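You operate a simulated robot arm through the tools that you are given. There is no shell and no other tool.

The job below is to be done with a simulated robot arm. You get a single attempt, and the scene is never put back.

JOB
Zero the blue gauge on the 24.0 mm plug.
Fine: switch the gauge on first; put the plug back and switch off after. Set down upright: what you pick out.

It is judged by the outcome, as a careful person would: the job done as asked, and still so three seconds after it is handed in. It fails if anything else is knocked over, pushed out of place, dropped, spilled or broken.

ROBOT AND FRAMES
A 7-joint arm with a two-finger parallel gripper, fixed in place. Base frame: the origin is on the floor under the middle of its stand, x ahead of it, y to its left, z up; the work surface is at about z = 880. Units: mm, degrees, N and s.
It reaches about 1046 mm from its shoulder. Its first joint turns from -166.0 to 166.0 degrees. Payload 1.57 kg.
The TCP is the grasp point between the finger pads, 30 mm short of the fingertips. In the tool frame z runs along the fingers and y along their closing line. The gripper opens to 80 mm. The fingers are 17 mm wide and 12 mm thick; the gripper's body (40 by 82 mm) begins 80 mm behind the TCP.
Orientation is that of the tool frame in the base frame, as [roll, pitch, yaw] about the fixed x, y, z axes, in that order (R = Rz(yaw) Ry(pitch) Rx(roll)). With the fingers straight down and closing along the base's y, the tool's x points along the base's -x, its y along +y and its z along -z.

CONTROLS
- The arm moves only by the tool apply_moves. Its argument "motion" is a list of rows, each a list of 7 numbers: the turn, a rotation vector about the tool's x, y, z in units of 8 degrees (1.0 is 8 degrees), then the shift along the tool's x, y, z in units of 20 mm (1.0 is 20 mm), then the opening, from 0 (shut) to 1 (fully open). In form: [[wx, wy, wz, dx, dy, dz, claw], ...]. A call has 1 to 20 rows; each row shifts and turns the commanded pose from where the row before left it, along the tool's axes as they then stand. A call with a number of a shift or a turn outside -1 to 1 is refused whole. A row lasts 0.2 s, in which the tool goes at most 50 mm and 8.6 degrees; a call with a longer step from one row to the next is refused whole, and so is a gripper value outside its range. Where a pose cannot be reached the arm comes as near as it can. A force on the tool above 70 N (or 10 N above the force at the start of the call, whichever is more), or a blocked arm, ends the call early, and 0.2 s more pass. The fingers move at their own pace (about 153 mm/s each) and stop on an object; they squeeze with about 40 N. The grip force told is the motor's: it shows also when the fingers shut on nothing. Time passes only in rows, and 0.2 s behind the last, so rows that do not move let the fingers close. The reply holds the time, the measured pose of the TCP, the force on the tool along the base axes, the opening and the grip force, in the units named above and with some noise, with the torque about the TCP (base axes, N m) and any sound that the robot's microphone picked up.
- Cameras (640 x 400 px; columns grow to the right, rows downward): "scene" is fixed at [50.2, 649.1, 1491.3]; the picture's right is [-0.34, -0.94, 0.00], its down [-0.49, 0.17, -0.86] and it looks along [0.81, -0.29, -0.52] (base axes); focal length 325 px, centre (320, 200). "wrist" rides on the gripper at [72, -7, -122] in the tool frame; the picture's right is [0.09, 1.00, 0.00], its down [-0.84, 0.08, -0.54] and it looks along [-0.54, 0.05, 0.84] (tool axes); focal length 238 px, centre (320, 200). There is no depth. A picture from a camera that has moved, and an enlarged one, comes with that camera's place and axes in the base frame and with its lens.
- snapshot(camera): a new picture of that camera. It takes no simulated time.
- inspect(camera, box): a new picture of the part [left, top, right, bottom] of that camera's present view, enlarged. It takes no simulated time.
- hand_in(): hands the job in; it is judged then, once.

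Places have to be worked out from the pictures, the camera data and where the tool is seen. Open the gripper and draw the arm clear of the work before you hand the job in, unless the task says otherwise.

The tools are called by a JSON object that holds its "fn" and its "kwargs". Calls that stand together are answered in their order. apply_moves: Moves the arm, as the interface text tells. Its arguments: {"type":"object","properties":{"motion":{"type":"array"}},"required":["motion"]} The other tools are called the same way: snapshot (camera) takes a picture; inspect (camera, box) takes an enlarged picture of a part of a camera's view; hand_in () hands the job in.

At the start:

```text
t: 0.0
eef_pos: [501.5, 232.5, 1277.0]
orientation: [-180.0, 0.1, 180.0]
force: [0.4, -0.1, 0.2]
wrist_torque: [0.01, 0.04, 0.01]
opening: 79.6
grip_force: 0.1
```

scene: 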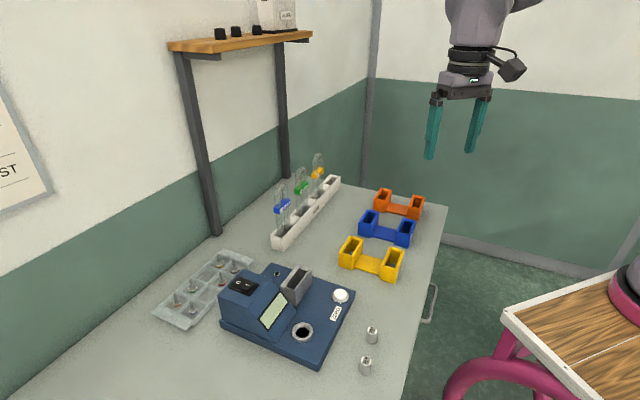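
wrist: 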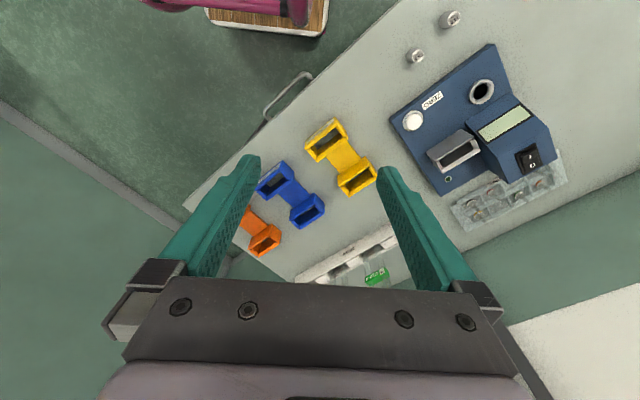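

I start by looking closely at the gauge, plugs and racks in both cameras before I move anything.

{"fn": "inspect", "kwargs": {"camera": "scene", "box": [200, 250, 400, 380]}}

{"fn": "inspect", "kwargs": {"camera": "scene", "box": [250, 140, 440, 260]}}

{"fn": "inspect", "kwargs": {"camera": "wrist", "box": [380, 0, 580, 220]}}

{"fn": "inspect", "kwargs": {"camera": "scene", "box": [160, 0, 330, 80]}}

```text
3.08 times, centred on (300, 315) of scene
camera zoom: at [50.2, 649.1, 1491.3], right [-0.34, -0.94, 0.0], down [-0.49, 0.17, -0.86], along [0.81, -0.29, -0.52], focal length 1000 px, centre (382, -154)
```

zoom: 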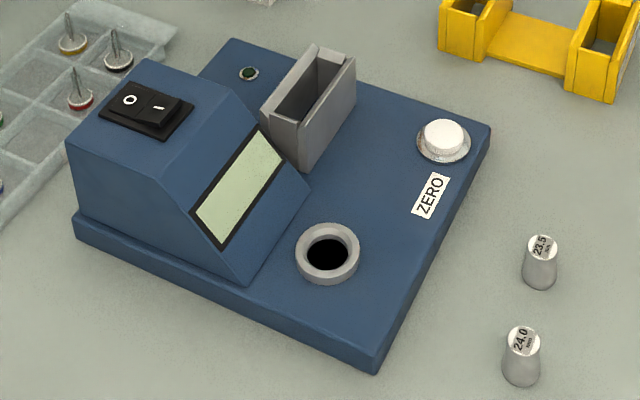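

```text
3.33 times, centred on (345, 200) of scene
camera zoom: at [50.2, 649.1, 1491.3], right [-0.34, -0.94, 0.0], down [-0.49, 0.17, -0.86], along [0.81, -0.29, -0.52], focal length 1083 px, centre (237, 200)
```

zoom: 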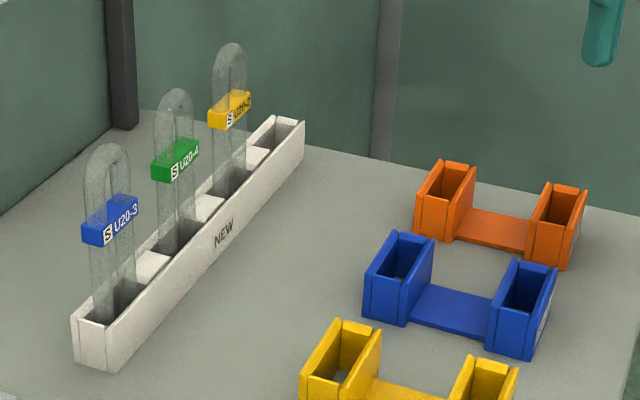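

```text
1.82 times, centred on (480, 110) of wrist
camera zoom: at [429.9, 225.9, 1398.9], right [-0.09, 1.0, 0.0], down [0.84, 0.08, 0.54], along [0.54, 0.05, -0.84], focal length 433 px, centre (29, 364)
```

zoom: 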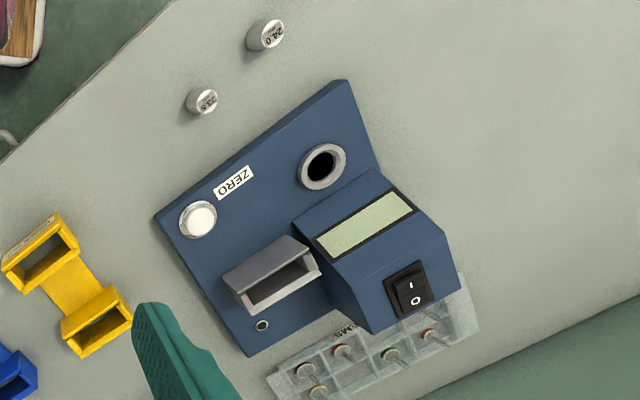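

```text
3.76 times, centred on (245, 40) of scene
camera zoom: at [50.2, 649.1, 1491.3], right [-0.34, -0.94, 0.0], down [-0.49, 0.17, -0.86], along [0.81, -0.29, -0.52], focal length 1224 px, centre (602, 802)
```

zoom: 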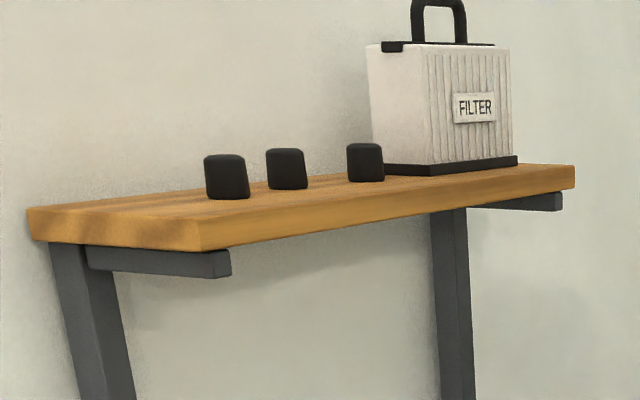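

The gauge sits at about 45° yaw. By triangulation the socket is near (472, 537, 910), the ZERO button near (536, 424, 910), the rocker near (570, 635, 981) and the 24.0 plug near (366, 441, 880). I move the wrist camera above the gauge for a closer look.

{"fn": "apply_moves", "kwargs": {"motion": [[0, 0, 0, 0.2, 0.95, 0.4, 1], [0, 0, 0, 0.2, 0.95, 0.4, 1], [0, 0, 0, 0.2, 0.95, 0.4, 1], [0, 0, 0, 0.2, 0.95, 0.4, 1], [0, 0, 0, 0.2, 0.95, 0.4, 1], [0, 0, 0, 0.2, 0.95, 0.4, 1], [0, 0, 0, 0.2, 0.95, 0.4, 1], [0, 0, 0, 0.2, 0.95, 0.4, 1], [0, 0, 0, 0.2, 0.95, 0.4, 1], [0, 0, 0, 0.2, 0.95, 0.4, 1], [0, 0, 0, 0.2, 0.95, 0.4, 1], [0, 0, 0, 0.2, 0.95, 0.4, 1], [0, 0, 0, 0.2, 0.95, 0.4, 1], [0, 0, 0, 0.2, 0.95, 0.4, 1]]}}

```text
t: 3.0
eef_pos: [445.4, 497.8, 1166.0]
orientation: [-180.0, -0.1, -179.9]
force: [0.0, 0.1, 0.3]
wrist_torque: [-0.02, 0.01, -0.01]
opening: 80.0
grip_force: 0.0
```

The arm is at (445, 498, 1166). I take fresh pictures from both cameras.

{"fn": "snapshot", "kwargs": {"camera": "wrist"}}

{"fn": "snapshot", "kwargs": {"camera": "scene"}}

```text
taken
camera wrist: at [373.7, 491.6, 1287.4], right [-0.09, 1.0, 0.0], down [0.84, 0.08, 0.54], along [0.54, 0.05, -0.84], focal length 238 px, centre (320, 200)
```

wrist: 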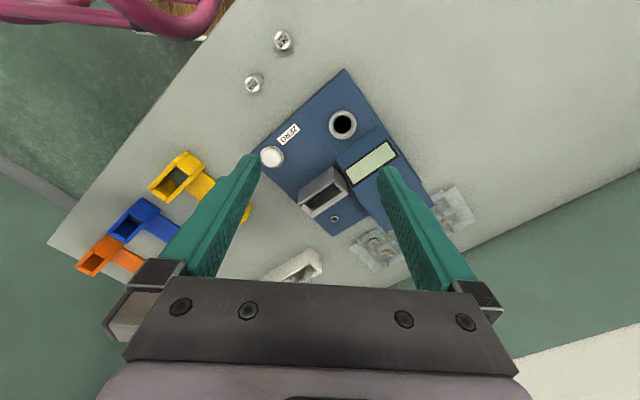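

```text
taken
```

scene: 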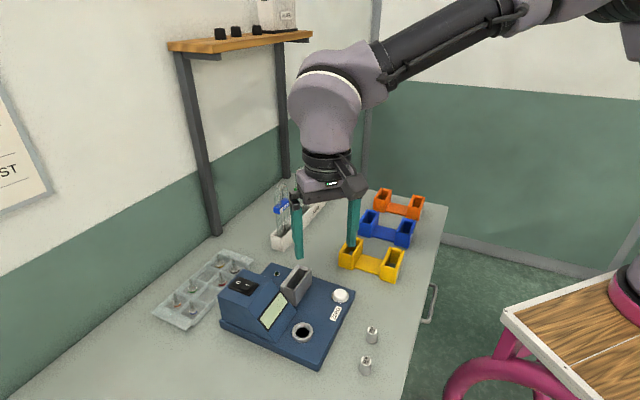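

I zoom in on the plugs and gauge from the wrist view, and on the rocker and display from the scene view.

{"fn": "inspect", "kwargs": {"camera": "wrist", "box": [230, 20, 330, 100]}}

{"fn": "inspect", "kwargs": {"camera": "wrist", "box": [240, 60, 440, 240]}}

{"fn": "inspect", "kwargs": {"camera": "scene", "box": [215, 260, 315, 340]}}

{"fn": "inspect", "kwargs": {"camera": "scene", "box": [340, 310, 400, 390]}}

{"fn": "inspect", "kwargs": {"camera": "scene", "box": [280, 280, 360, 350]}}

```text
5.00 times, centred on (280, 60) of wrist
camera zoom: at [373.7, 491.6, 1287.4], right [-0.09, 1.0, 0.0], down [0.84, 0.08, 0.54], along [0.54, 0.05, -0.84], focal length 1192 px, centre (520, 900)
```

zoom: 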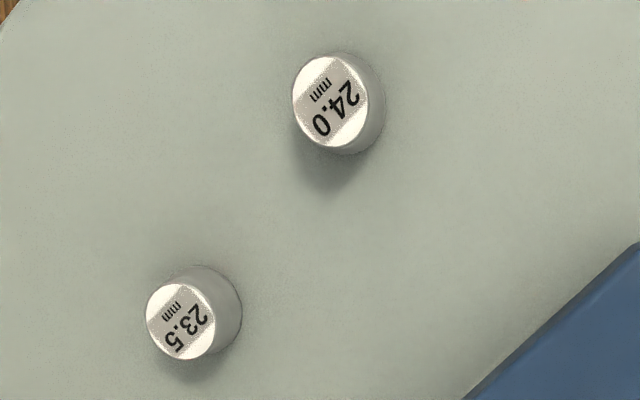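

```text
2.22 times, centred on (340, 150) of wrist
camera zoom: at [373.7, 491.6, 1287.4], right [-0.09, 1.0, 0.0], down [0.84, 0.08, 0.54], along [0.54, 0.05, -0.84], focal length 530 px, centre (276, 311)
```

zoom: 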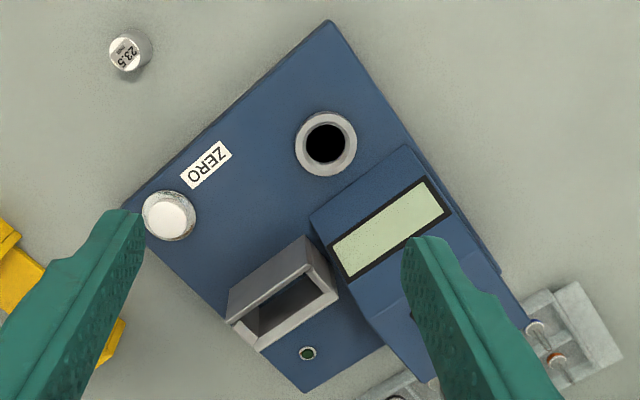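

```text
5.00 times, centred on (265, 300) of scene
camera zoom: at [50.2, 649.1, 1491.3], right [-0.34, -0.94, 0.0], down [-0.49, 0.17, -0.86], along [0.81, -0.29, -0.52], focal length 1625 px, centre (595, -300)
```

zoom: 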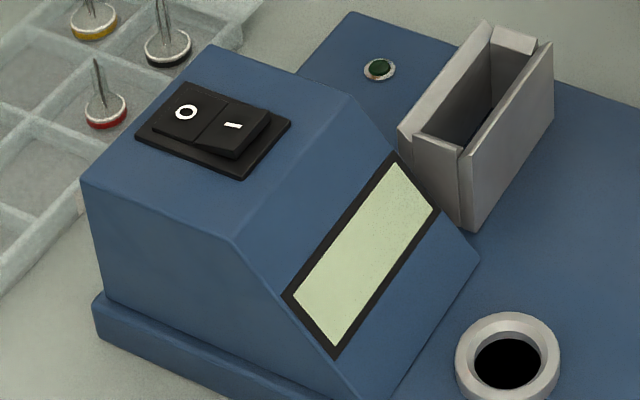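

```text
5.00 times, centred on (370, 350) of scene
camera zoom: at [50.2, 649.1, 1491.3], right [-0.34, -0.94, 0.0], down [-0.49, 0.17, -0.86], along [0.81, -0.29, -0.52], focal length 1625 px, centre (70, -550)
```

zoom: 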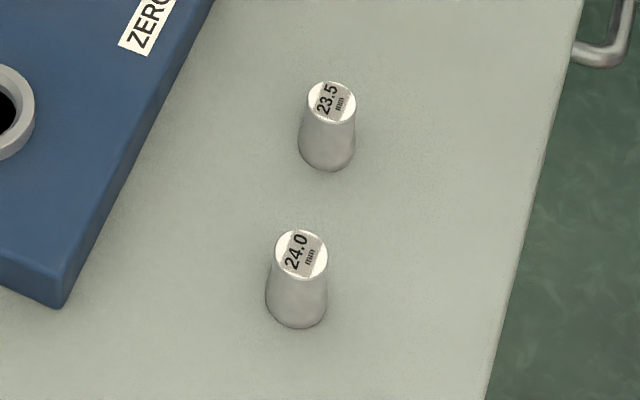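

```text
5.71 times, centred on (320, 315) of scene
camera zoom: at [50.2, 649.1, 1491.3], right [-0.34, -0.94, 0.0], down [-0.49, 0.17, -0.86], along [0.81, -0.29, -0.52], focal length 1857 px, centre (320, -457)
```

zoom: 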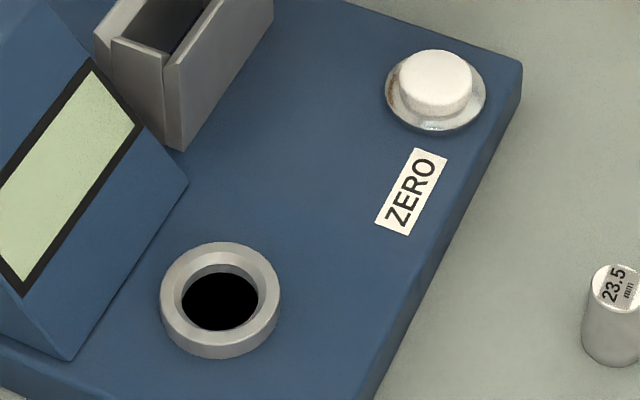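

The rocker is off: its O side is pressed and the I side is raised toward the display. I move above the I half, turn the tool +45° in yaw so the fingers line up with the gauge, and close the gripper for pressing.

{"fn": "apply_moves", "kwargs": {"motion": [[0, 0, 0, -0.84, 0.91, 0.45, 1], [0, 0, 0, -0.84, 0.91, 0.45, 0.8], [0, 0, 0, -0.84, 0.91, 0.45, 0.6], [0, 0, 0, -0.84, 0.91, 0.45, 0.4], [0, 0, 0, -0.84, 0.91, 0.45, 0.2], [0, 0, 0, -0.84, 0.91, 0.45, 0], [0, 0, 0, -0.84, 0.91, 0.45, 0], [0, 0, -0.9375, 0, 0, 0, 0], [0, 0, -0.9375, 0, 0, 0, 0], [0, 0, -0.9375, 0, 0, 0, 0], [0, 0, -0.9375, 0, 0, 0, 0], [0, 0, -0.9375, 0, 0, 0, 0], [0, 0, -0.9375, 0, 0, 0, 0], [0, 0, 0, 0, 0, 0, 0]]}}

{"fn": "snapshot", "kwargs": {"camera": "wrist"}}

{"fn": "snapshot", "kwargs": {"camera": "scene"}}

```text
t: 6.0
eef_pos: [562.9, 626.1, 1103.3]
orientation: [180.0, -0.1, -134.9]
force: [-0.3, 0.1, 1.1]
wrist_torque: [0.02, -0.01, -0.01]
opening: 0.0
grip_force: 20.4
```

```text
taken
camera wrist: at [517.5, 570.4, 1224.0], right [-0.77, 0.64, 0.0], down [0.54, 0.65, 0.54], along [0.35, 0.42, -0.84], focal length 238 px, centre (320, 200)
```

wrist: 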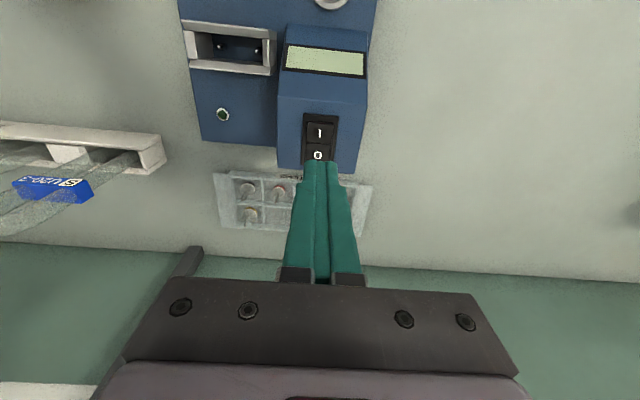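

```text
taken
```

scene: 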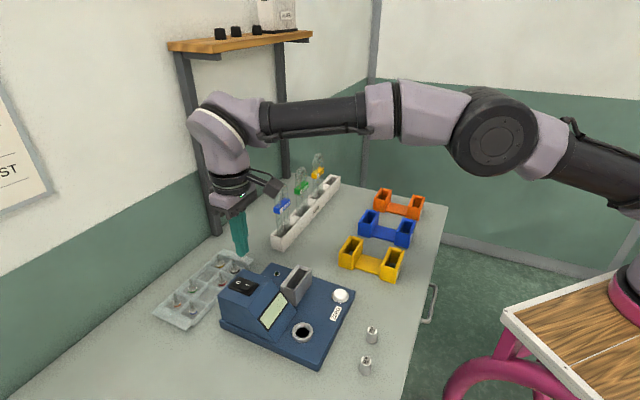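

The switch works out to I at about (565, 626) and O at about (582, 645), so the TCP at (563, 626) is over the I half. I zoom in to check this and the rocker's state.

{"fn": "inspect", "kwargs": {"camera": "wrist", "box": [270, 90, 370, 180]}}

{"fn": "inspect", "kwargs": {"camera": "scene", "box": [210, 200, 300, 300]}}

```text
4.44 times, centred on (320, 135) of wrist
camera zoom: at [517.5, 570.4, 1224.0], right [-0.77, 0.64, 0.0], down [0.54, 0.65, 0.54], along [0.35, 0.42, -0.84], focal length 1059 px, centre (320, 489)
```

zoom: 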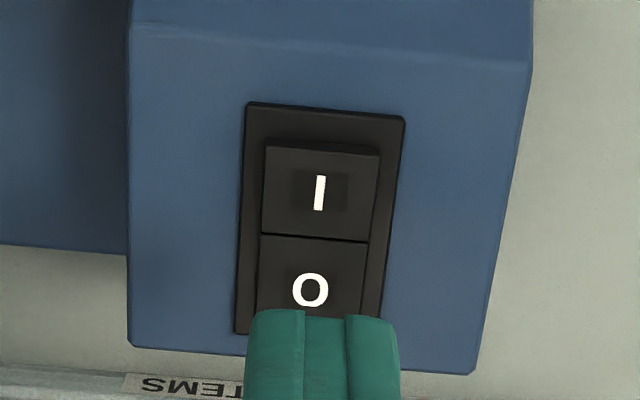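

```text
4.00 times, centred on (255, 250) of scene
camera zoom: at [50.2, 649.1, 1491.3], right [-0.34, -0.94, 0.0], down [-0.49, 0.17, -0.86], along [0.81, -0.29, -0.52], focal length 1300 px, centre (580, 0)
```

zoom: 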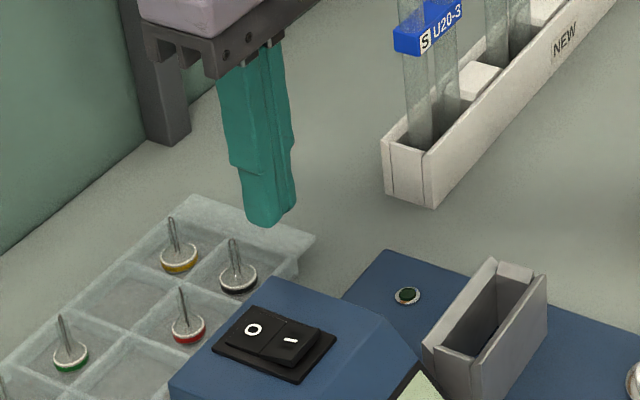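

The alignment looks right. I descend to just above the rocker before pressing.

{"fn": "apply_moves", "kwargs": {"motion": [[0, 0, 0, 0, 0, 0.8, 0], [0, 0, 0, 0, 0, 0.8, 0], [0, 0, 0, 0, 0, 0.8, 0], [0, 0, 0, 0, 0, 0.8, 0], [0, 0, 0, 0, 0, 0.6, 0], [0, 0, 0, 0, 0, 0, 0]]}}

{"fn": "inspect", "kwargs": {"camera": "wrist", "box": [270, 90, 370, 180]}}

{"fn": "inspect", "kwargs": {"camera": "scene", "box": [210, 220, 300, 320]}}

```text
t: 7.4
eef_pos: [562.6, 626.5, 1026.5]
orientation: [-180.0, 0.0, -135.1]
force: [-0.3, -0.9, -0.9]
wrist_torque: [-0.01, -0.02, 0.04]
opening: 0.0
grip_force: 21.4
```

```text
4.44 times, centred on (320, 135) of wrist
camera zoom: at [517.3, 570.4, 1148.0], right [-0.77, 0.64, 0.0], down [0.54, 0.65, 0.54], along [0.35, 0.42, -0.84], focal length 1059 px, centre (320, 489)
```

zoom: 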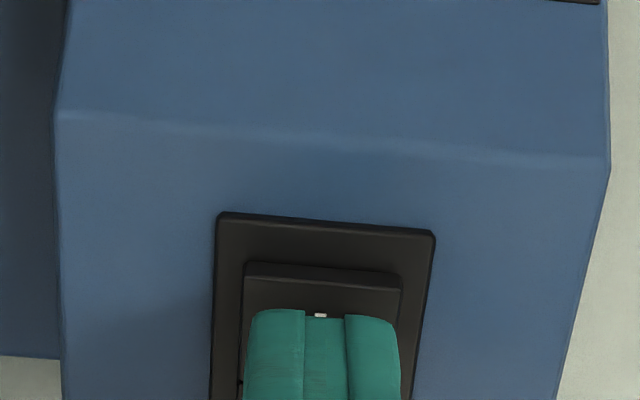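

```text
4.00 times, centred on (255, 270) of scene
camera zoom: at [50.2, 649.1, 1491.3], right [-0.34, -0.94, 0.0], down [-0.49, 0.17, -0.86], along [0.81, -0.29, -0.52], focal length 1300 px, centre (580, -80)
```

zoom: 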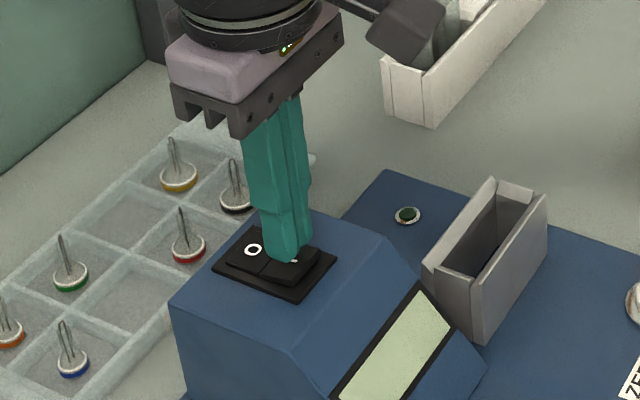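

The fingertips are about 10 mm above the I half. I press down in small steps, watching force and sound.

{"fn": "apply_moves", "kwargs": {"motion": [[0, 0, 0, 0, 0, 0.15, 0], [0, 0, 0, 0, 0, 0.15, 0], [0, 0, 0, 0, 0, 0.1, 0], [0, 0, 0, 0, 0, 0.1, 0], [0, 0, 0, 0, 0, 0, 0]]}}

```text
t: 8.6
eef_pos: [563.6, 626.9, 1017.1]
orientation: [180.0, 0.0, -135.0]
force: [0.3, -0.2, -0.1]
wrist_torque: [-0.03, -0.01, 0.0]
opening: 0.1
grip_force: 21.4
```

There is no contact yet with the tips at about z 987. I keep pressing in 1 mm steps.

{"fn": "apply_moves", "kwargs": {"motion": [[0, 0, 0, 0, 0, 0.05, 0], [0, 0, 0, 0, 0, 0.05, 0], [0, 0, 0, 0, 0, 0.05, 0], [0, 0, 0, 0, 0, 0.05, 0], [0, 0, 0, 0, 0, 0, 0]]}}

```text
t: 9.8
eef_pos: [562.5, 627.2, 1015.7]
orientation: [179.9, 0.3, -135.0]
force: [-3.3, -7.6, 35.2]
wrist_torque: [-0.03, -0.15, -0.11]
opening: 0.0
grip_force: 21.1
```

There is contact at 35 N with the tips at z ≈ 985.7. I check whether the rocker flipped.

{"fn": "inspect", "kwargs": {"camera": "scene", "box": [210, 240, 320, 340]}}

{"fn": "inspect", "kwargs": {"camera": "wrist", "box": [250, 60, 390, 180]}}

```text
4.00 times, centred on (265, 290) of scene
camera zoom: at [50.2, 649.1, 1491.3], right [-0.34, -0.94, 0.0], down [-0.49, 0.17, -0.86], along [0.81, -0.29, -0.52], focal length 1300 px, centre (540, -160)
```

zoom: 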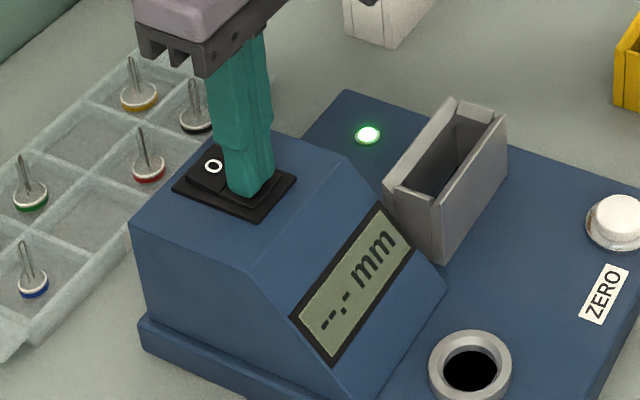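

```text
3.33 times, centred on (320, 120) of wrist
camera zoom: at [516.8, 569.9, 1136.9], right [-0.77, 0.64, 0.0], down [0.54, 0.64, 0.55], along [0.35, 0.42, -0.84], focal length 794 px, centre (320, 467)
```

zoom: 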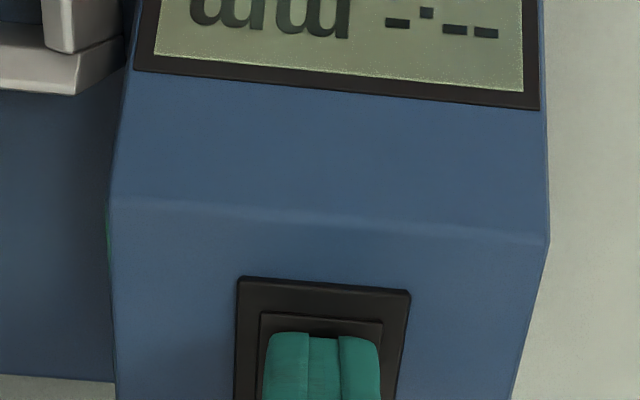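

The gauge is on: the LED is green and the display shows "--.- mm". I lift off and travel to above the 24.0 plug near (366, 442).

{"fn": "apply_moves", "kwargs": {"motion": [[0, 0, 0, 0, 0, -0.6, 0], [0, 0, 0, 0, 0, -1, 0], [0, 0, 0, 0, 0, -1, 0], [0, 0, 0, 0, 0, -1, 0], [0, 0, 0, 0.965, 0.03, 0, 0], [0, 0, 0, 0.965, 0.03, 0, 0], [0, 0, 0, 0.965, 0.03, 0, 0], [0, 0, 0, 0.965, 0.03, 0, 0], [0, 0, 0, 0.965, 0.03, 0, 0], [0, 0, 0, 0.965, 0.03, 0, 0], [0, 0, 0, 0.965, 0.03, 0, 0], [0, 0, 0, 0.965, 0.03, 0, 0], [0, 0, 0, 0.965, 0.03, 0, 0.2], [0, 0, 0, 0.965, 0.03, 0, 0.4], [0, 0, 0, 0.965, 0.03, 0, 0.6], [0, 0, 0, 0.965, 0.03, 0, 0.6], [0, 0, 0, 0.965, 0.03, 0, 0.6], [0, 0, 0, 0.965, 0.03, 0, 0.6], [0, 0, 0, 0, 0, 0, 0.6]]}}

{"fn": "snapshot", "kwargs": {"camera": "wrist"}}

{"fn": "snapshot", "kwargs": {"camera": "scene"}}

```text
t: 13.8
eef_pos: [365.3, 442.3, 1086.4]
orientation: [180.0, 0.1, -135.0]
force: [-0.2, 0.3, 0.3]
wrist_torque: [-0.01, 0.05, 0.0]
opening: 47.9
grip_force: 0.1
```

```text
taken
camera wrist: at [320.2, 385.4, 1206.3], right [-0.77, 0.64, 0.0], down [0.54, 0.65, 0.54], along [0.35, 0.42, -0.84], focal length 238 px, centre (320, 200)
```

wrist: 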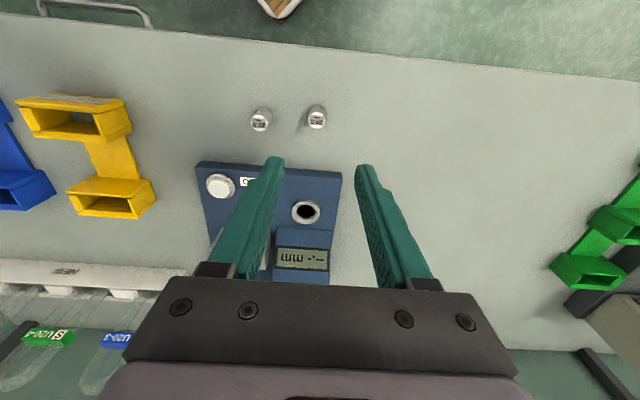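

```text
taken
```

scene: 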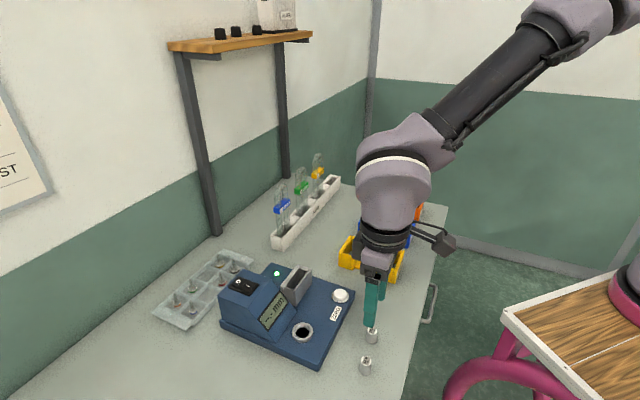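

I zoom in on the plugs to fix their positions precisely.

{"fn": "inspect", "kwargs": {"camera": "wrist", "box": [240, 90, 340, 150]}}

{"fn": "inspect", "kwargs": {"camera": "wrist", "box": [190, 155, 350, 285]}}

```text
6.40 times, centred on (290, 120) of wrist
camera zoom: at [320.2, 385.4, 1206.3], right [-0.77, 0.64, 0.0], down [0.54, 0.65, 0.54], along [0.35, 0.42, -0.84], focal length 1525 px, centre (512, 712)
```

zoom: 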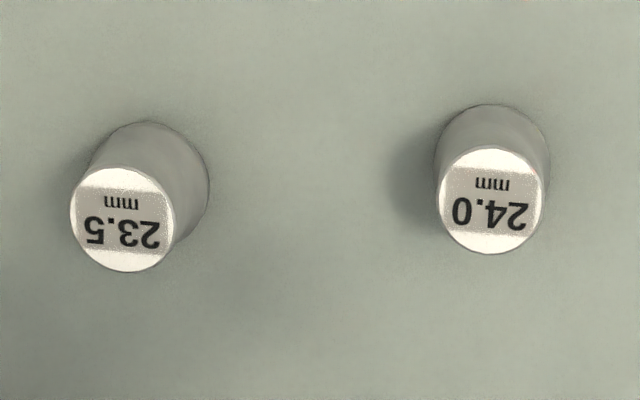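

```text
3.08 times, centred on (270, 220) of wrist
camera zoom: at [320.2, 385.4, 1206.3], right [-0.77, 0.64, 0.0], down [0.54, 0.65, 0.54], along [0.35, 0.42, -0.84], focal length 733 px, centre (474, 138)
```

zoom: 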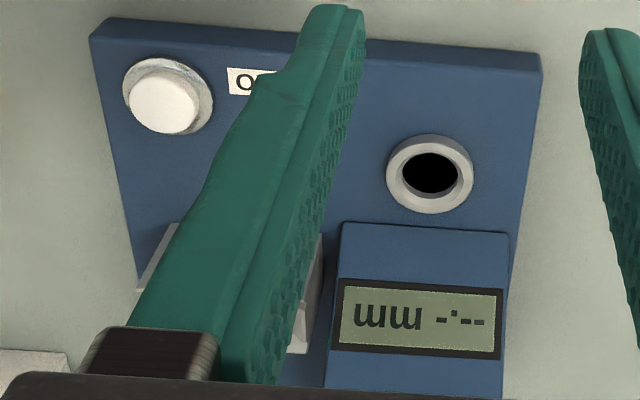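

From refined camera axes the 24.0 plug is near (370, 441), about 32 mm tall, and it may taper toward the top. I zoom in on its shape from the scene camera before going down.

{"fn": "inspect", "kwargs": {"camera": "scene", "box": [352, 350, 380, 380]}}

{"fn": "inspect", "kwargs": {"camera": "scene", "box": [280, 305, 330, 345]}}

```text
13.33 times, centred on (366, 365) of scene
camera zoom: at [50.2, 649.1, 1491.3], right [-0.34, -0.94, 0.0], down [-0.49, 0.17, -0.86], along [0.81, -0.29, -0.52], focal length 4333 px, centre (-293, -2000)
```

zoom: 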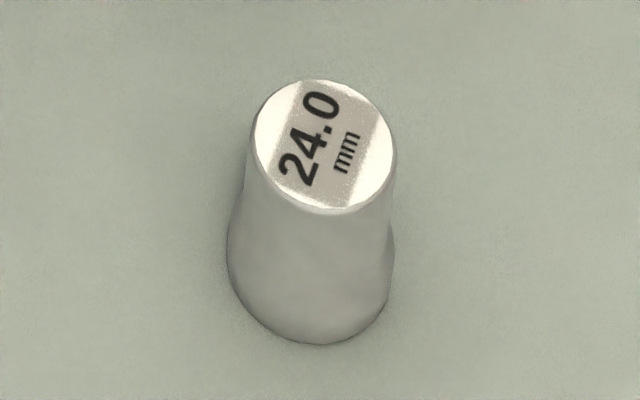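

```text
10.00 times, centred on (305, 325) of scene
camera zoom: at [50.2, 649.1, 1491.3], right [-0.34, -0.94, 0.0], down [-0.49, 0.17, -0.86], along [0.81, -0.29, -0.52], focal length 3250 px, centre (470, -1050)
```

zoom: 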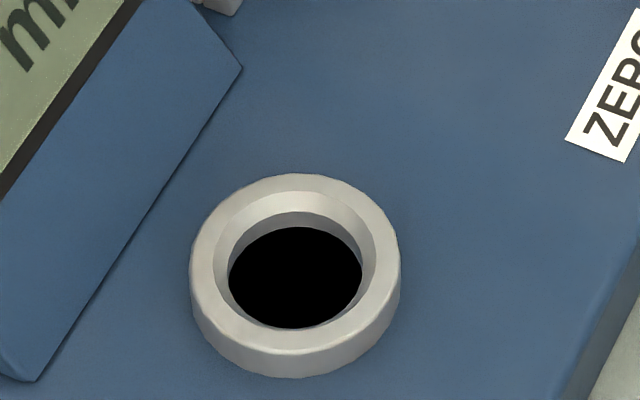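

The plug has a roughly 20 mm cylindrical stem on a 24 mm body, so I'll grip the stem's top 12 mm or so. I shift the TCP to about (370.5, 441) and descend to 10 mm above the plug's top.

{"fn": "apply_moves", "kwargs": {"motion": [[0, 0, 0, -0.14, -0.23, 0.5, 0.6], [0, 0, 0, 0, 0, 0.9, 0.6], [0, 0, 0, 0, 0, 0.9, 0.6], [0, 0, 0, 0, 0, 0.9, 0.6], [0, 0, 0, 0, 0, 0.9, 0.6], [0, 0, 0, 0, 0, 0.9, 0.6], [0, 0, 0, 0, 0, 0.9, 0.6], [0, 0, 0, 0, 0, 0.7, 0.6], [0, 0, 0, 0, 0, 0, 0.6]]}}

{"fn": "snapshot", "kwargs": {"camera": "wrist"}}

{"fn": "inspect", "kwargs": {"camera": "scene", "box": [330, 310, 400, 390]}}

```text
t: 15.8
eef_pos: [370.5, 439.8, 953.6]
orientation: [-180.0, 0.0, -135.0]
force: [-0.5, -0.8, 0.3]
wrist_torque: [0.01, 0.0, 0.01]
opening: 48.2
grip_force: 0.1
```

```text
taken
camera wrist: at [325.5, 383.8, 1074.1], right [-0.77, 0.64, 0.0], down [0.54, 0.65, 0.54], along [0.35, 0.42, -0.84], focal length 238 px, centre (320, 200)
```

wrist: 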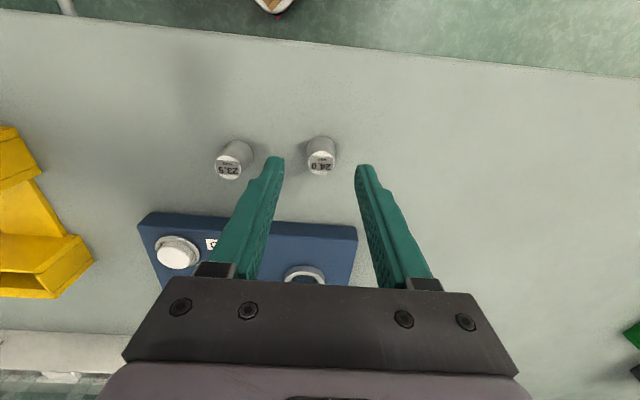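

```text
5.00 times, centred on (365, 350) of scene
camera zoom: at [50.2, 649.1, 1491.3], right [-0.34, -0.94, 0.0], down [-0.49, 0.17, -0.86], along [0.81, -0.29, -0.52], focal length 1625 px, centre (95, -550)
```

zoom: 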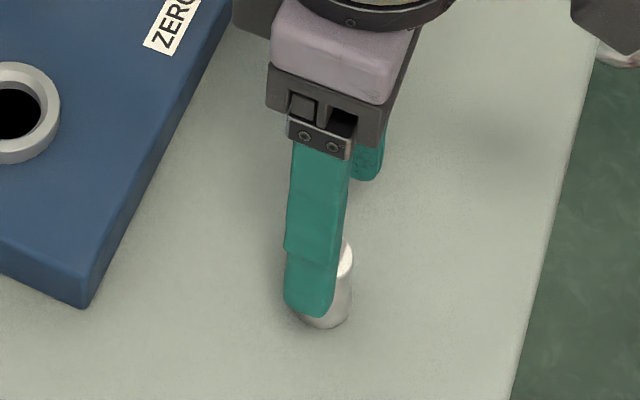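

I zoom in on the fingertips and plug to check the centering.

{"fn": "inspect", "kwargs": {"camera": "wrist", "box": [260, 120, 380, 195]}}

```text
5.33 times, centred on (320, 158) of wrist
camera zoom: at [325.5, 383.8, 1074.1], right [-0.77, 0.64, 0.0], down [0.54, 0.65, 0.54], along [0.35, 0.42, -0.84], focal length 1271 px, centre (320, 427)
```

zoom: 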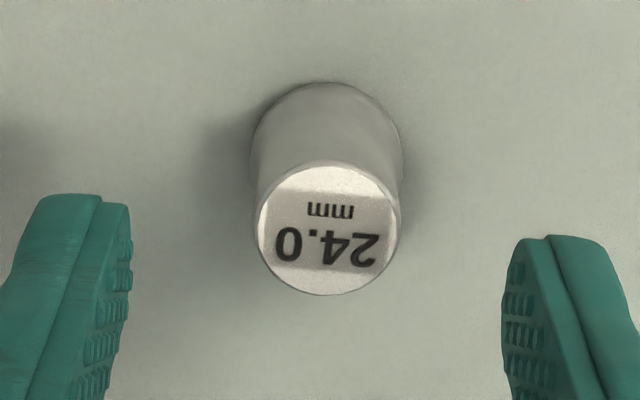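

The plug's axis works out at about (371, 440.4), within 1 mm of the TCP. I descend so the tips reach z ≈ 900 and close on the stem.

{"fn": "apply_moves", "kwargs": {"motion": [[0, 0, 0, 0, 0, 0.6, 0.6], [0, 0, 0, 0, 0, 0.58, 0.6], [0, 0, 0, 0, 0, 0, 0.6], [0, 0, 0, 0, 0, 0, 0.4], [0, 0, 0, 0, 0, 0, 0.3], [0, 0, 0, 0, 0, 0, 0.2], [0, 0, 0, 0, 0, 0, 0.1], [0, 0, 0, 0, 0, 0, 0], [0, 0, 0, 0, 0, 0, 0]]}}

{"fn": "inspect", "kwargs": {"camera": "wrist", "box": [260, 120, 380, 195]}}

{"fn": "inspect", "kwargs": {"camera": "scene", "box": [330, 310, 400, 390]}}

```text
t: 17.8
eef_pos: [371.0, 440.4, 929.6]
orientation: [-179.9, -0.1, -135.0]
force: [-0.5, -0.2, 0.3]
wrist_torque: [-0.02, 0.03, -0.03]
opening: 19.6
grip_force: 33.6
```

```text
5.33 times, centred on (320, 158) of wrist
camera zoom: at [325.8, 384.0, 1051.1], right [-0.77, 0.64, 0.0], down [0.54, 0.65, 0.54], along [0.35, 0.42, -0.84], focal length 1271 px, centre (320, 427)
```

zoom: 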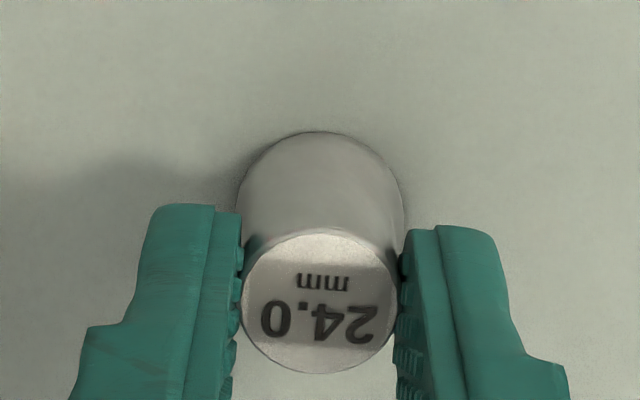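

```text
5.00 times, centred on (365, 350) of scene
camera zoom: at [50.2, 649.1, 1491.3], right [-0.34, -0.94, 0.0], down [-0.49, 0.17, -0.86], along [0.81, -0.29, -0.52], focal length 1625 px, centre (95, -550)
```

zoom: 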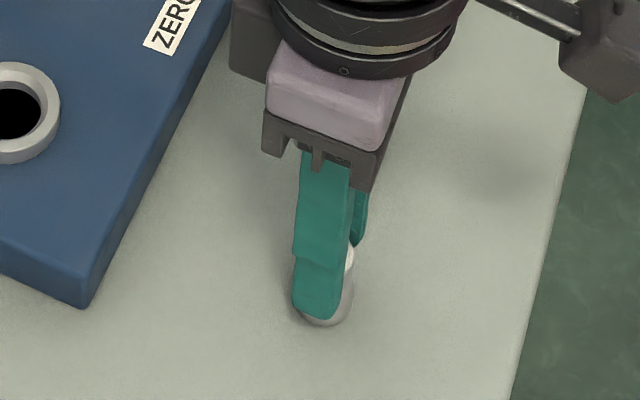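

The gripper holds the stem at 19.6 mm opening, with pick pose TCP (371.0, 440.4, 929.6) to return to later. The socket is at about (474, 536) with its collar top at z ≈ 910. I lift 70 mm and move over it.

{"fn": "apply_moves", "kwargs": {"motion": [[0, 0, 0, 0, 0, -0.5, 0], [0, 0, 0, 0, 0, -1, 0], [0, 0, 0, 0, 0, -1, 0], [0, 0, 0, 0, 0, -1, 0], [0, 0, 0, -0.78, -0.029, 0, 0], [0, 0, 0, -0.78, -0.029, 0, 0], [0, 0, 0, -0.78, -0.029, 0, 0], [0, 0, 0, -0.78, -0.029, 0, 0], [0, 0, 0, -0.78, -0.029, 0, 0], [0, 0, 0, -0.78, -0.029, 0, 0], [0, 0, 0, -0.78, -0.029, 0, 0], [0, 0, 0, -0.78, -0.029, 0, 0], [0, 0, 0, -0.78, -0.029, 0, 0], [0, 0, 0, 0, 0, 0, 0]]}}

{"fn": "snapshot", "kwargs": {"camera": "wrist"}}

{"fn": "inspect", "kwargs": {"camera": "scene", "box": [255, 250, 355, 350]}}

```text
t: 20.8
eef_pos: [475.0, 536.1, 1000.0]
orientation: [-180.0, -0.1, -135.0]
force: [-0.8, 0.3, -0.3]
wrist_torque: [-0.01, -0.01, -0.02]
opening: 19.9
grip_force: 33.6
```

```text
taken
camera wrist: at [429.2, 479.6, 1120.8], right [-0.77, 0.64, 0.0], down [0.54, 0.65, 0.54], along [0.35, 0.42, -0.84], focal length 238 px, centre (320, 200)
```

wrist: 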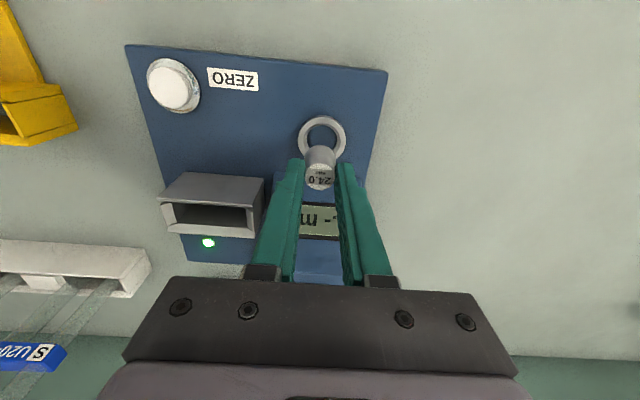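

```text
4.00 times, centred on (305, 300) of scene
camera zoom: at [50.2, 649.1, 1491.3], right [-0.34, -0.94, 0.0], down [-0.49, 0.17, -0.86], along [0.81, -0.29, -0.52], focal length 1300 px, centre (380, -200)
```

zoom: 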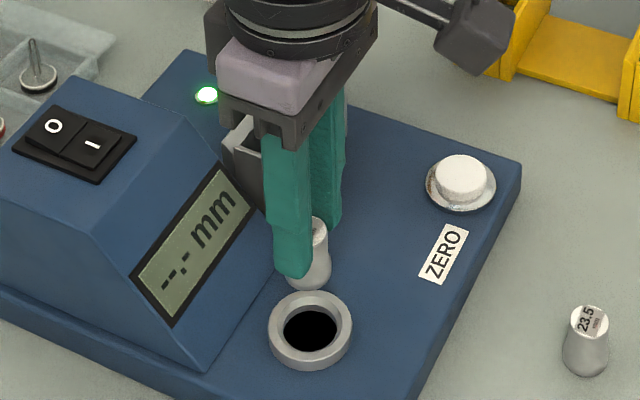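

The 24.0 plug hangs straight over the socket region. I zoom in on the wrist view to measure the collar's centre precisely.

{"fn": "inspect", "kwargs": {"camera": "wrist", "box": [270, 100, 370, 200]}}

```text
4.00 times, centred on (320, 150) of wrist
camera zoom: at [429.2, 479.6, 1120.8], right [-0.77, 0.64, 0.0], down [0.54, 0.65, 0.54], along [0.35, 0.42, -0.84], focal length 953 px, centre (320, 400)
```

zoom: 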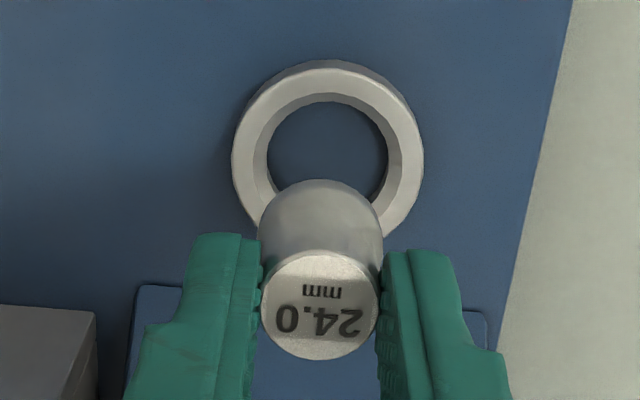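

From both cameras the socket axis is at about (473.9, 536.2) and the plug at about (475.2, 536). I apply a small correction of (−1.2, +0.2) and descend until the plug's bottom is about 5 mm above the collar.

{"fn": "apply_moves", "kwargs": {"motion": [[0, 0, 0, 0.035, 0.05, 0.4, 0], [0, 0, 0, 0, 0, 0.6, 0], [0, 0, 0, 0, 0, 0.5, 0], [0, 0, 0, 0, 0, 0.27, 0], [0, 0, 0, 0, 0, 0, 0]]}}

{"fn": "inspect", "kwargs": {"camera": "wrist", "box": [270, 100, 370, 200]}}

{"fn": "inspect", "kwargs": {"camera": "scene", "box": [270, 285, 340, 345]}}

```text
t: 22.0
eef_pos: [473.5, 536.0, 964.0]
orientation: [-179.9, 0.0, -135.0]
force: [0.0, -0.1, -0.1]
wrist_torque: [0.0, -0.02, -0.01]
opening: 19.6
grip_force: 33.9
```

```text
4.00 times, centred on (320, 150) of wrist
camera zoom: at [427.8, 479.6, 1085.1], right [-0.77, 0.64, 0.0], down [0.54, 0.65, 0.54], along [0.35, 0.42, -0.84], focal length 953 px, centre (320, 400)
```

zoom: 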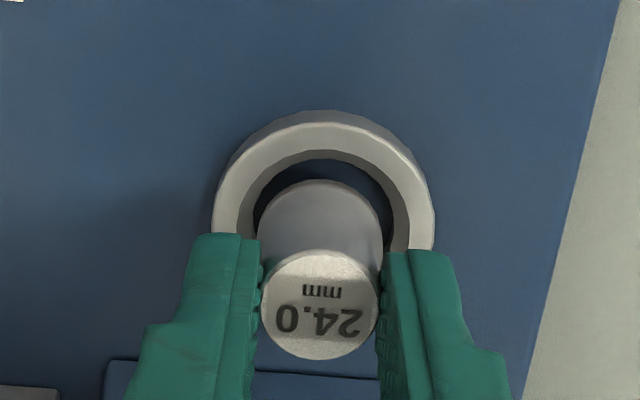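

```text
6.67 times, centred on (305, 315) of scene
camera zoom: at [50.2, 649.1, 1491.3], right [-0.34, -0.94, 0.0], down [-0.49, 0.17, -0.86], along [0.81, -0.29, -0.52], focal length 2167 px, centre (420, -567)
```

zoom: 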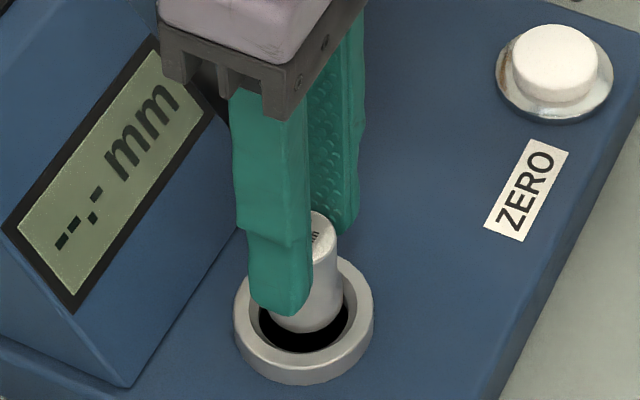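

The plug is within about 0.7 mm of the socket axis in both views. I lower it in slowly, with a 0.4 mm correction, watching the force.

{"fn": "apply_moves", "kwargs": {"motion": [[0, 0, 0, 0.02, 0.01, 0.1, 0], [0, 0, 0, 0, 0, 0.1, 0], [0, 0, 0, 0, 0, 0.1, 0], [0, 0, 0, 0, 0, 0.1, 0], [0, 0, 0, 0, 0, 0, 0]]}}

{"fn": "inspect", "kwargs": {"camera": "wrist", "box": [270, 100, 370, 200]}}

{"fn": "inspect", "kwargs": {"camera": "scene", "box": [270, 285, 340, 345]}}

```text
t: 23.2
eef_pos: [472.5, 536.4, 955.5]
orientation: [179.9, 0.1, -134.9]
force: [0.6, 0.3, -0.5]
wrist_torque: [0.0, 0.01, -0.01]
opening: 19.6
grip_force: 33.7
```

```text
4.00 times, centred on (320, 150) of wrist
camera zoom: at [427.1, 479.7, 1076.9], right [-0.77, 0.64, 0.0], down [0.54, 0.65, 0.54], along [0.35, 0.42, -0.84], focal length 953 px, centre (320, 400)
```

zoom: 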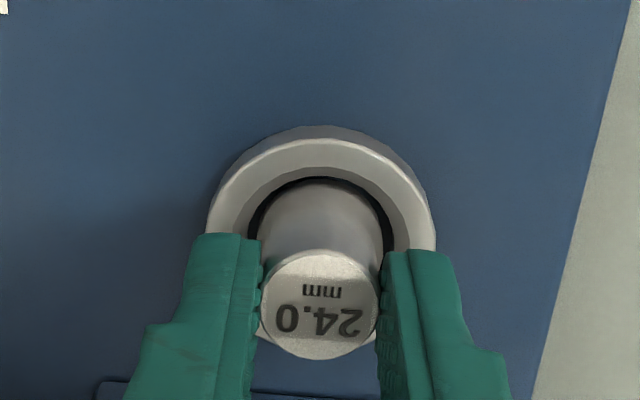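

```text
6.67 times, centred on (305, 315) of scene
camera zoom: at [50.2, 649.1, 1491.3], right [-0.34, -0.94, 0.0], down [-0.49, 0.17, -0.86], along [0.81, -0.29, -0.52], focal length 2167 px, centre (420, -567)
```

zoom: 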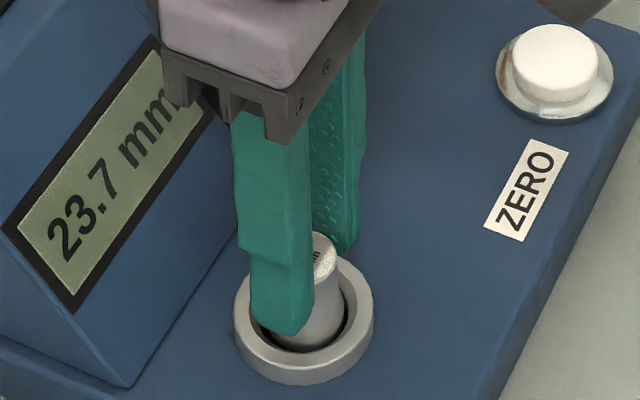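

The plug is entering and the display reads 23.7 mm. I keep lowering it gently until it seats.

{"fn": "apply_moves", "kwargs": {"motion": [[0, 0, 0, 0, 0, 0.06, 0], [0, 0, 0, 0, 0, 0.06, 0], [0, 0, 0, 0, 0, 0.06, 0], [0, 0, 0, 0, 0, 0, 0]]}}

```text
t: 24.2
eef_pos: [472.1, 536.3, 953.8]
orientation: [-180.0, 0.1, -135.0]
force: [0.4, -1.9, 16.9]
wrist_torque: [0.01, 0.08, 0.02]
opening: 19.4
grip_force: 33.9
```

There is 17 N of contact with the plug's bottom at z ≈ 904. I look to see whether it is seated or caught on the rim.

{"fn": "inspect", "kwargs": {"camera": "wrist", "box": [270, 100, 370, 200]}}

{"fn": "inspect", "kwargs": {"camera": "scene", "box": [285, 300, 330, 340]}}

{"fn": "inspect", "kwargs": {"camera": "scene", "box": [210, 250, 350, 350]}}

```text
4.00 times, centred on (320, 150) of wrist
camera zoom: at [426.9, 479.5, 1074.5], right [-0.77, 0.64, 0.0], down [0.54, 0.65, 0.54], along [0.35, 0.42, -0.84], focal length 953 px, centre (320, 400)
```

zoom: 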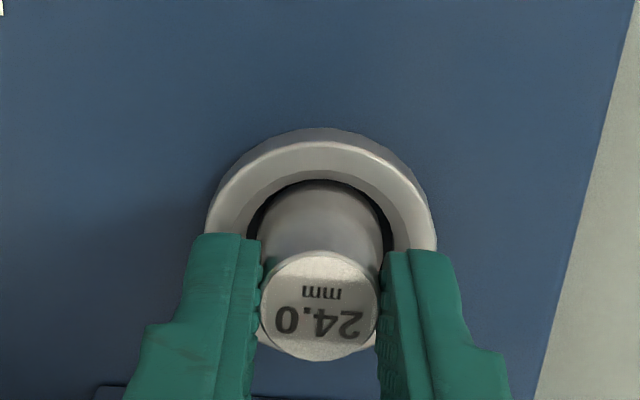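

```text
10.00 times, centred on (308, 320) of scene
camera zoom: at [50.2, 649.1, 1491.3], right [-0.34, -0.94, 0.0], down [-0.49, 0.17, -0.86], along [0.81, -0.29, -0.52], focal length 3250 px, centre (445, -1000)
```

zoom: 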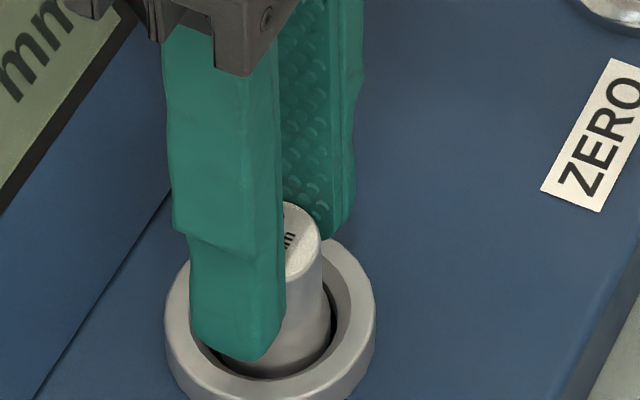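

```text
4.00 times, centred on (280, 300) of scene
camera zoom: at [50.2, 649.1, 1491.3], right [-0.34, -0.94, 0.0], down [-0.49, 0.17, -0.86], along [0.81, -0.29, -0.52], focal length 1300 px, centre (480, -200)
```

zoom: 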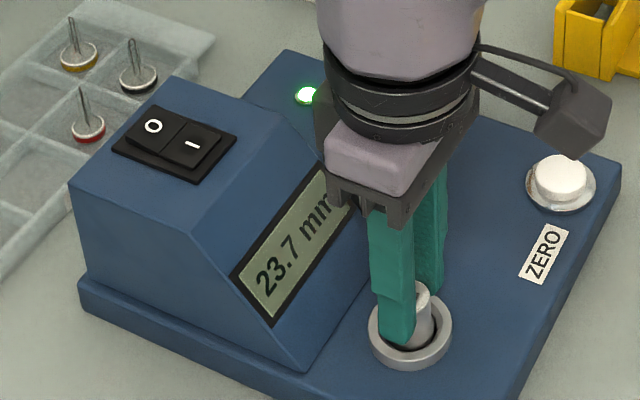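

The plug sits concentric in the collar on its floor and the display holds 23.7 mm. I relieve the push, open the fingers and rise clear.

{"fn": "apply_moves", "kwargs": {"motion": [[0, 0, 0, 0, 0, -0.08, 0], [0, 0, 0, 0, 0, 0, 0.2], [0, 0, 0, 0, 0, 0, 0.4], [0, 0, 0, 0, 0, 0, 0.5], [0, 0, 0, 0, 0, 0, 0.5], [0, 0, 0, 0, 0, -0.3, 0.5], [0, 0, 0, 0, 0, -0.6, 0.5], [0, 0, 0, 0, 0, -1, 0.5], [0, 0, 0, 0, 0, -1, 0.5], [0, 0, 0, 0, 0, -0.5, 0.5], [0, 0, 0, 0, 0, 0, 0.5]]}}

{"fn": "snapshot", "kwargs": {"camera": "wrist"}}

{"fn": "inspect", "kwargs": {"camera": "scene", "box": [210, 240, 370, 350]}}

```text
t: 26.6
eef_pos: [473.4, 536.2, 1022.0]
orientation: [-180.0, 0.0, -135.0]
force: [-0.4, 0.0, 0.9]
wrist_torque: [-0.03, 0.0, -0.01]
opening: 40.2
grip_force: 0.0
```

```text
taken
camera wrist: at [427.0, 479.4, 1143.2], right [-0.77, 0.64, 0.0], down [0.54, 0.65, 0.54], along [0.35, 0.42, -0.84], focal length 238 px, centre (320, 200)
```

wrist: 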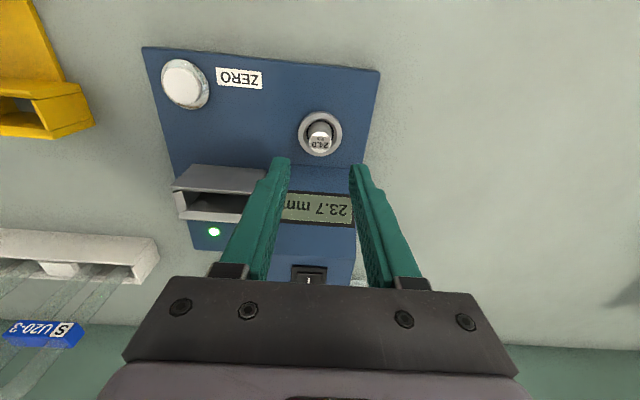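

```text
3.64 times, centred on (290, 295) of scene
camera zoom: at [50.2, 649.1, 1491.3], right [-0.34, -0.94, 0.0], down [-0.49, 0.17, -0.86], along [0.81, -0.29, -0.52], focal length 1182 px, centre (429, -146)
```

zoom: 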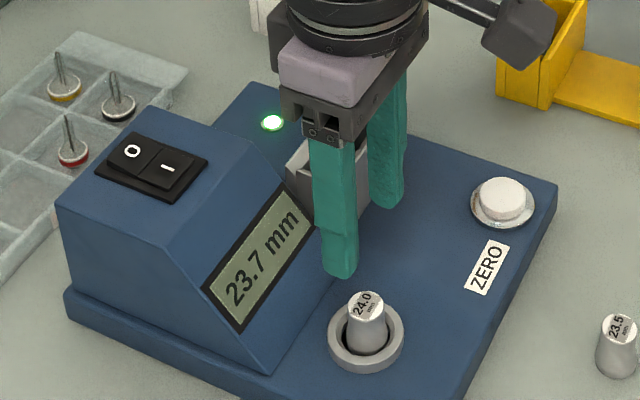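

The plug stands upright in the well, reading 23.7 mm. I zoom in on the ZERO button from the wrist to fix its position.

{"fn": "inspect", "kwargs": {"camera": "wrist", "box": [140, 40, 240, 120]}}

{"fn": "inspect", "kwargs": {"camera": "scene", "box": [320, 275, 370, 325]}}

```text
5.00 times, centred on (190, 80) of wrist
camera zoom: at [427.0, 479.4, 1143.2], right [-0.77, 0.64, 0.0], down [0.54, 0.65, 0.54], along [0.35, 0.42, -0.84], focal length 1192 px, centre (970, 800)
```

zoom: 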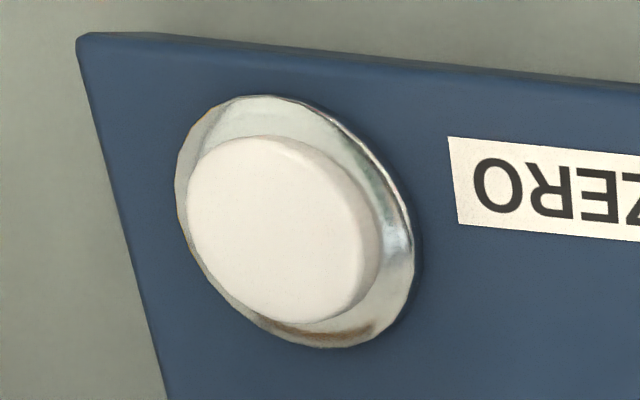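

```text
8.00 times, centred on (345, 300) of scene
camera zoom: at [50.2, 649.1, 1491.3], right [-0.34, -0.94, 0.0], down [-0.49, 0.17, -0.86], along [0.81, -0.29, -0.52], focal length 2600 px, centre (120, -600)
```

zoom: 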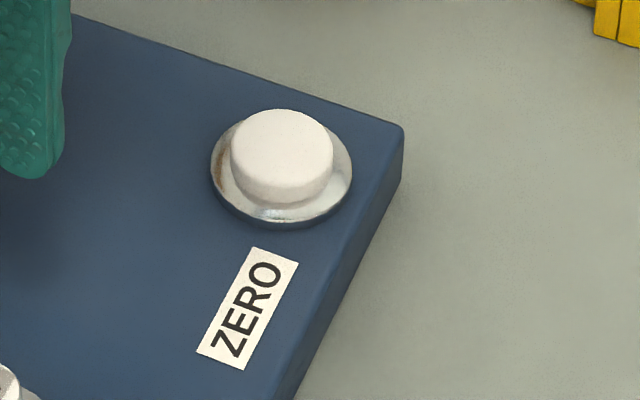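

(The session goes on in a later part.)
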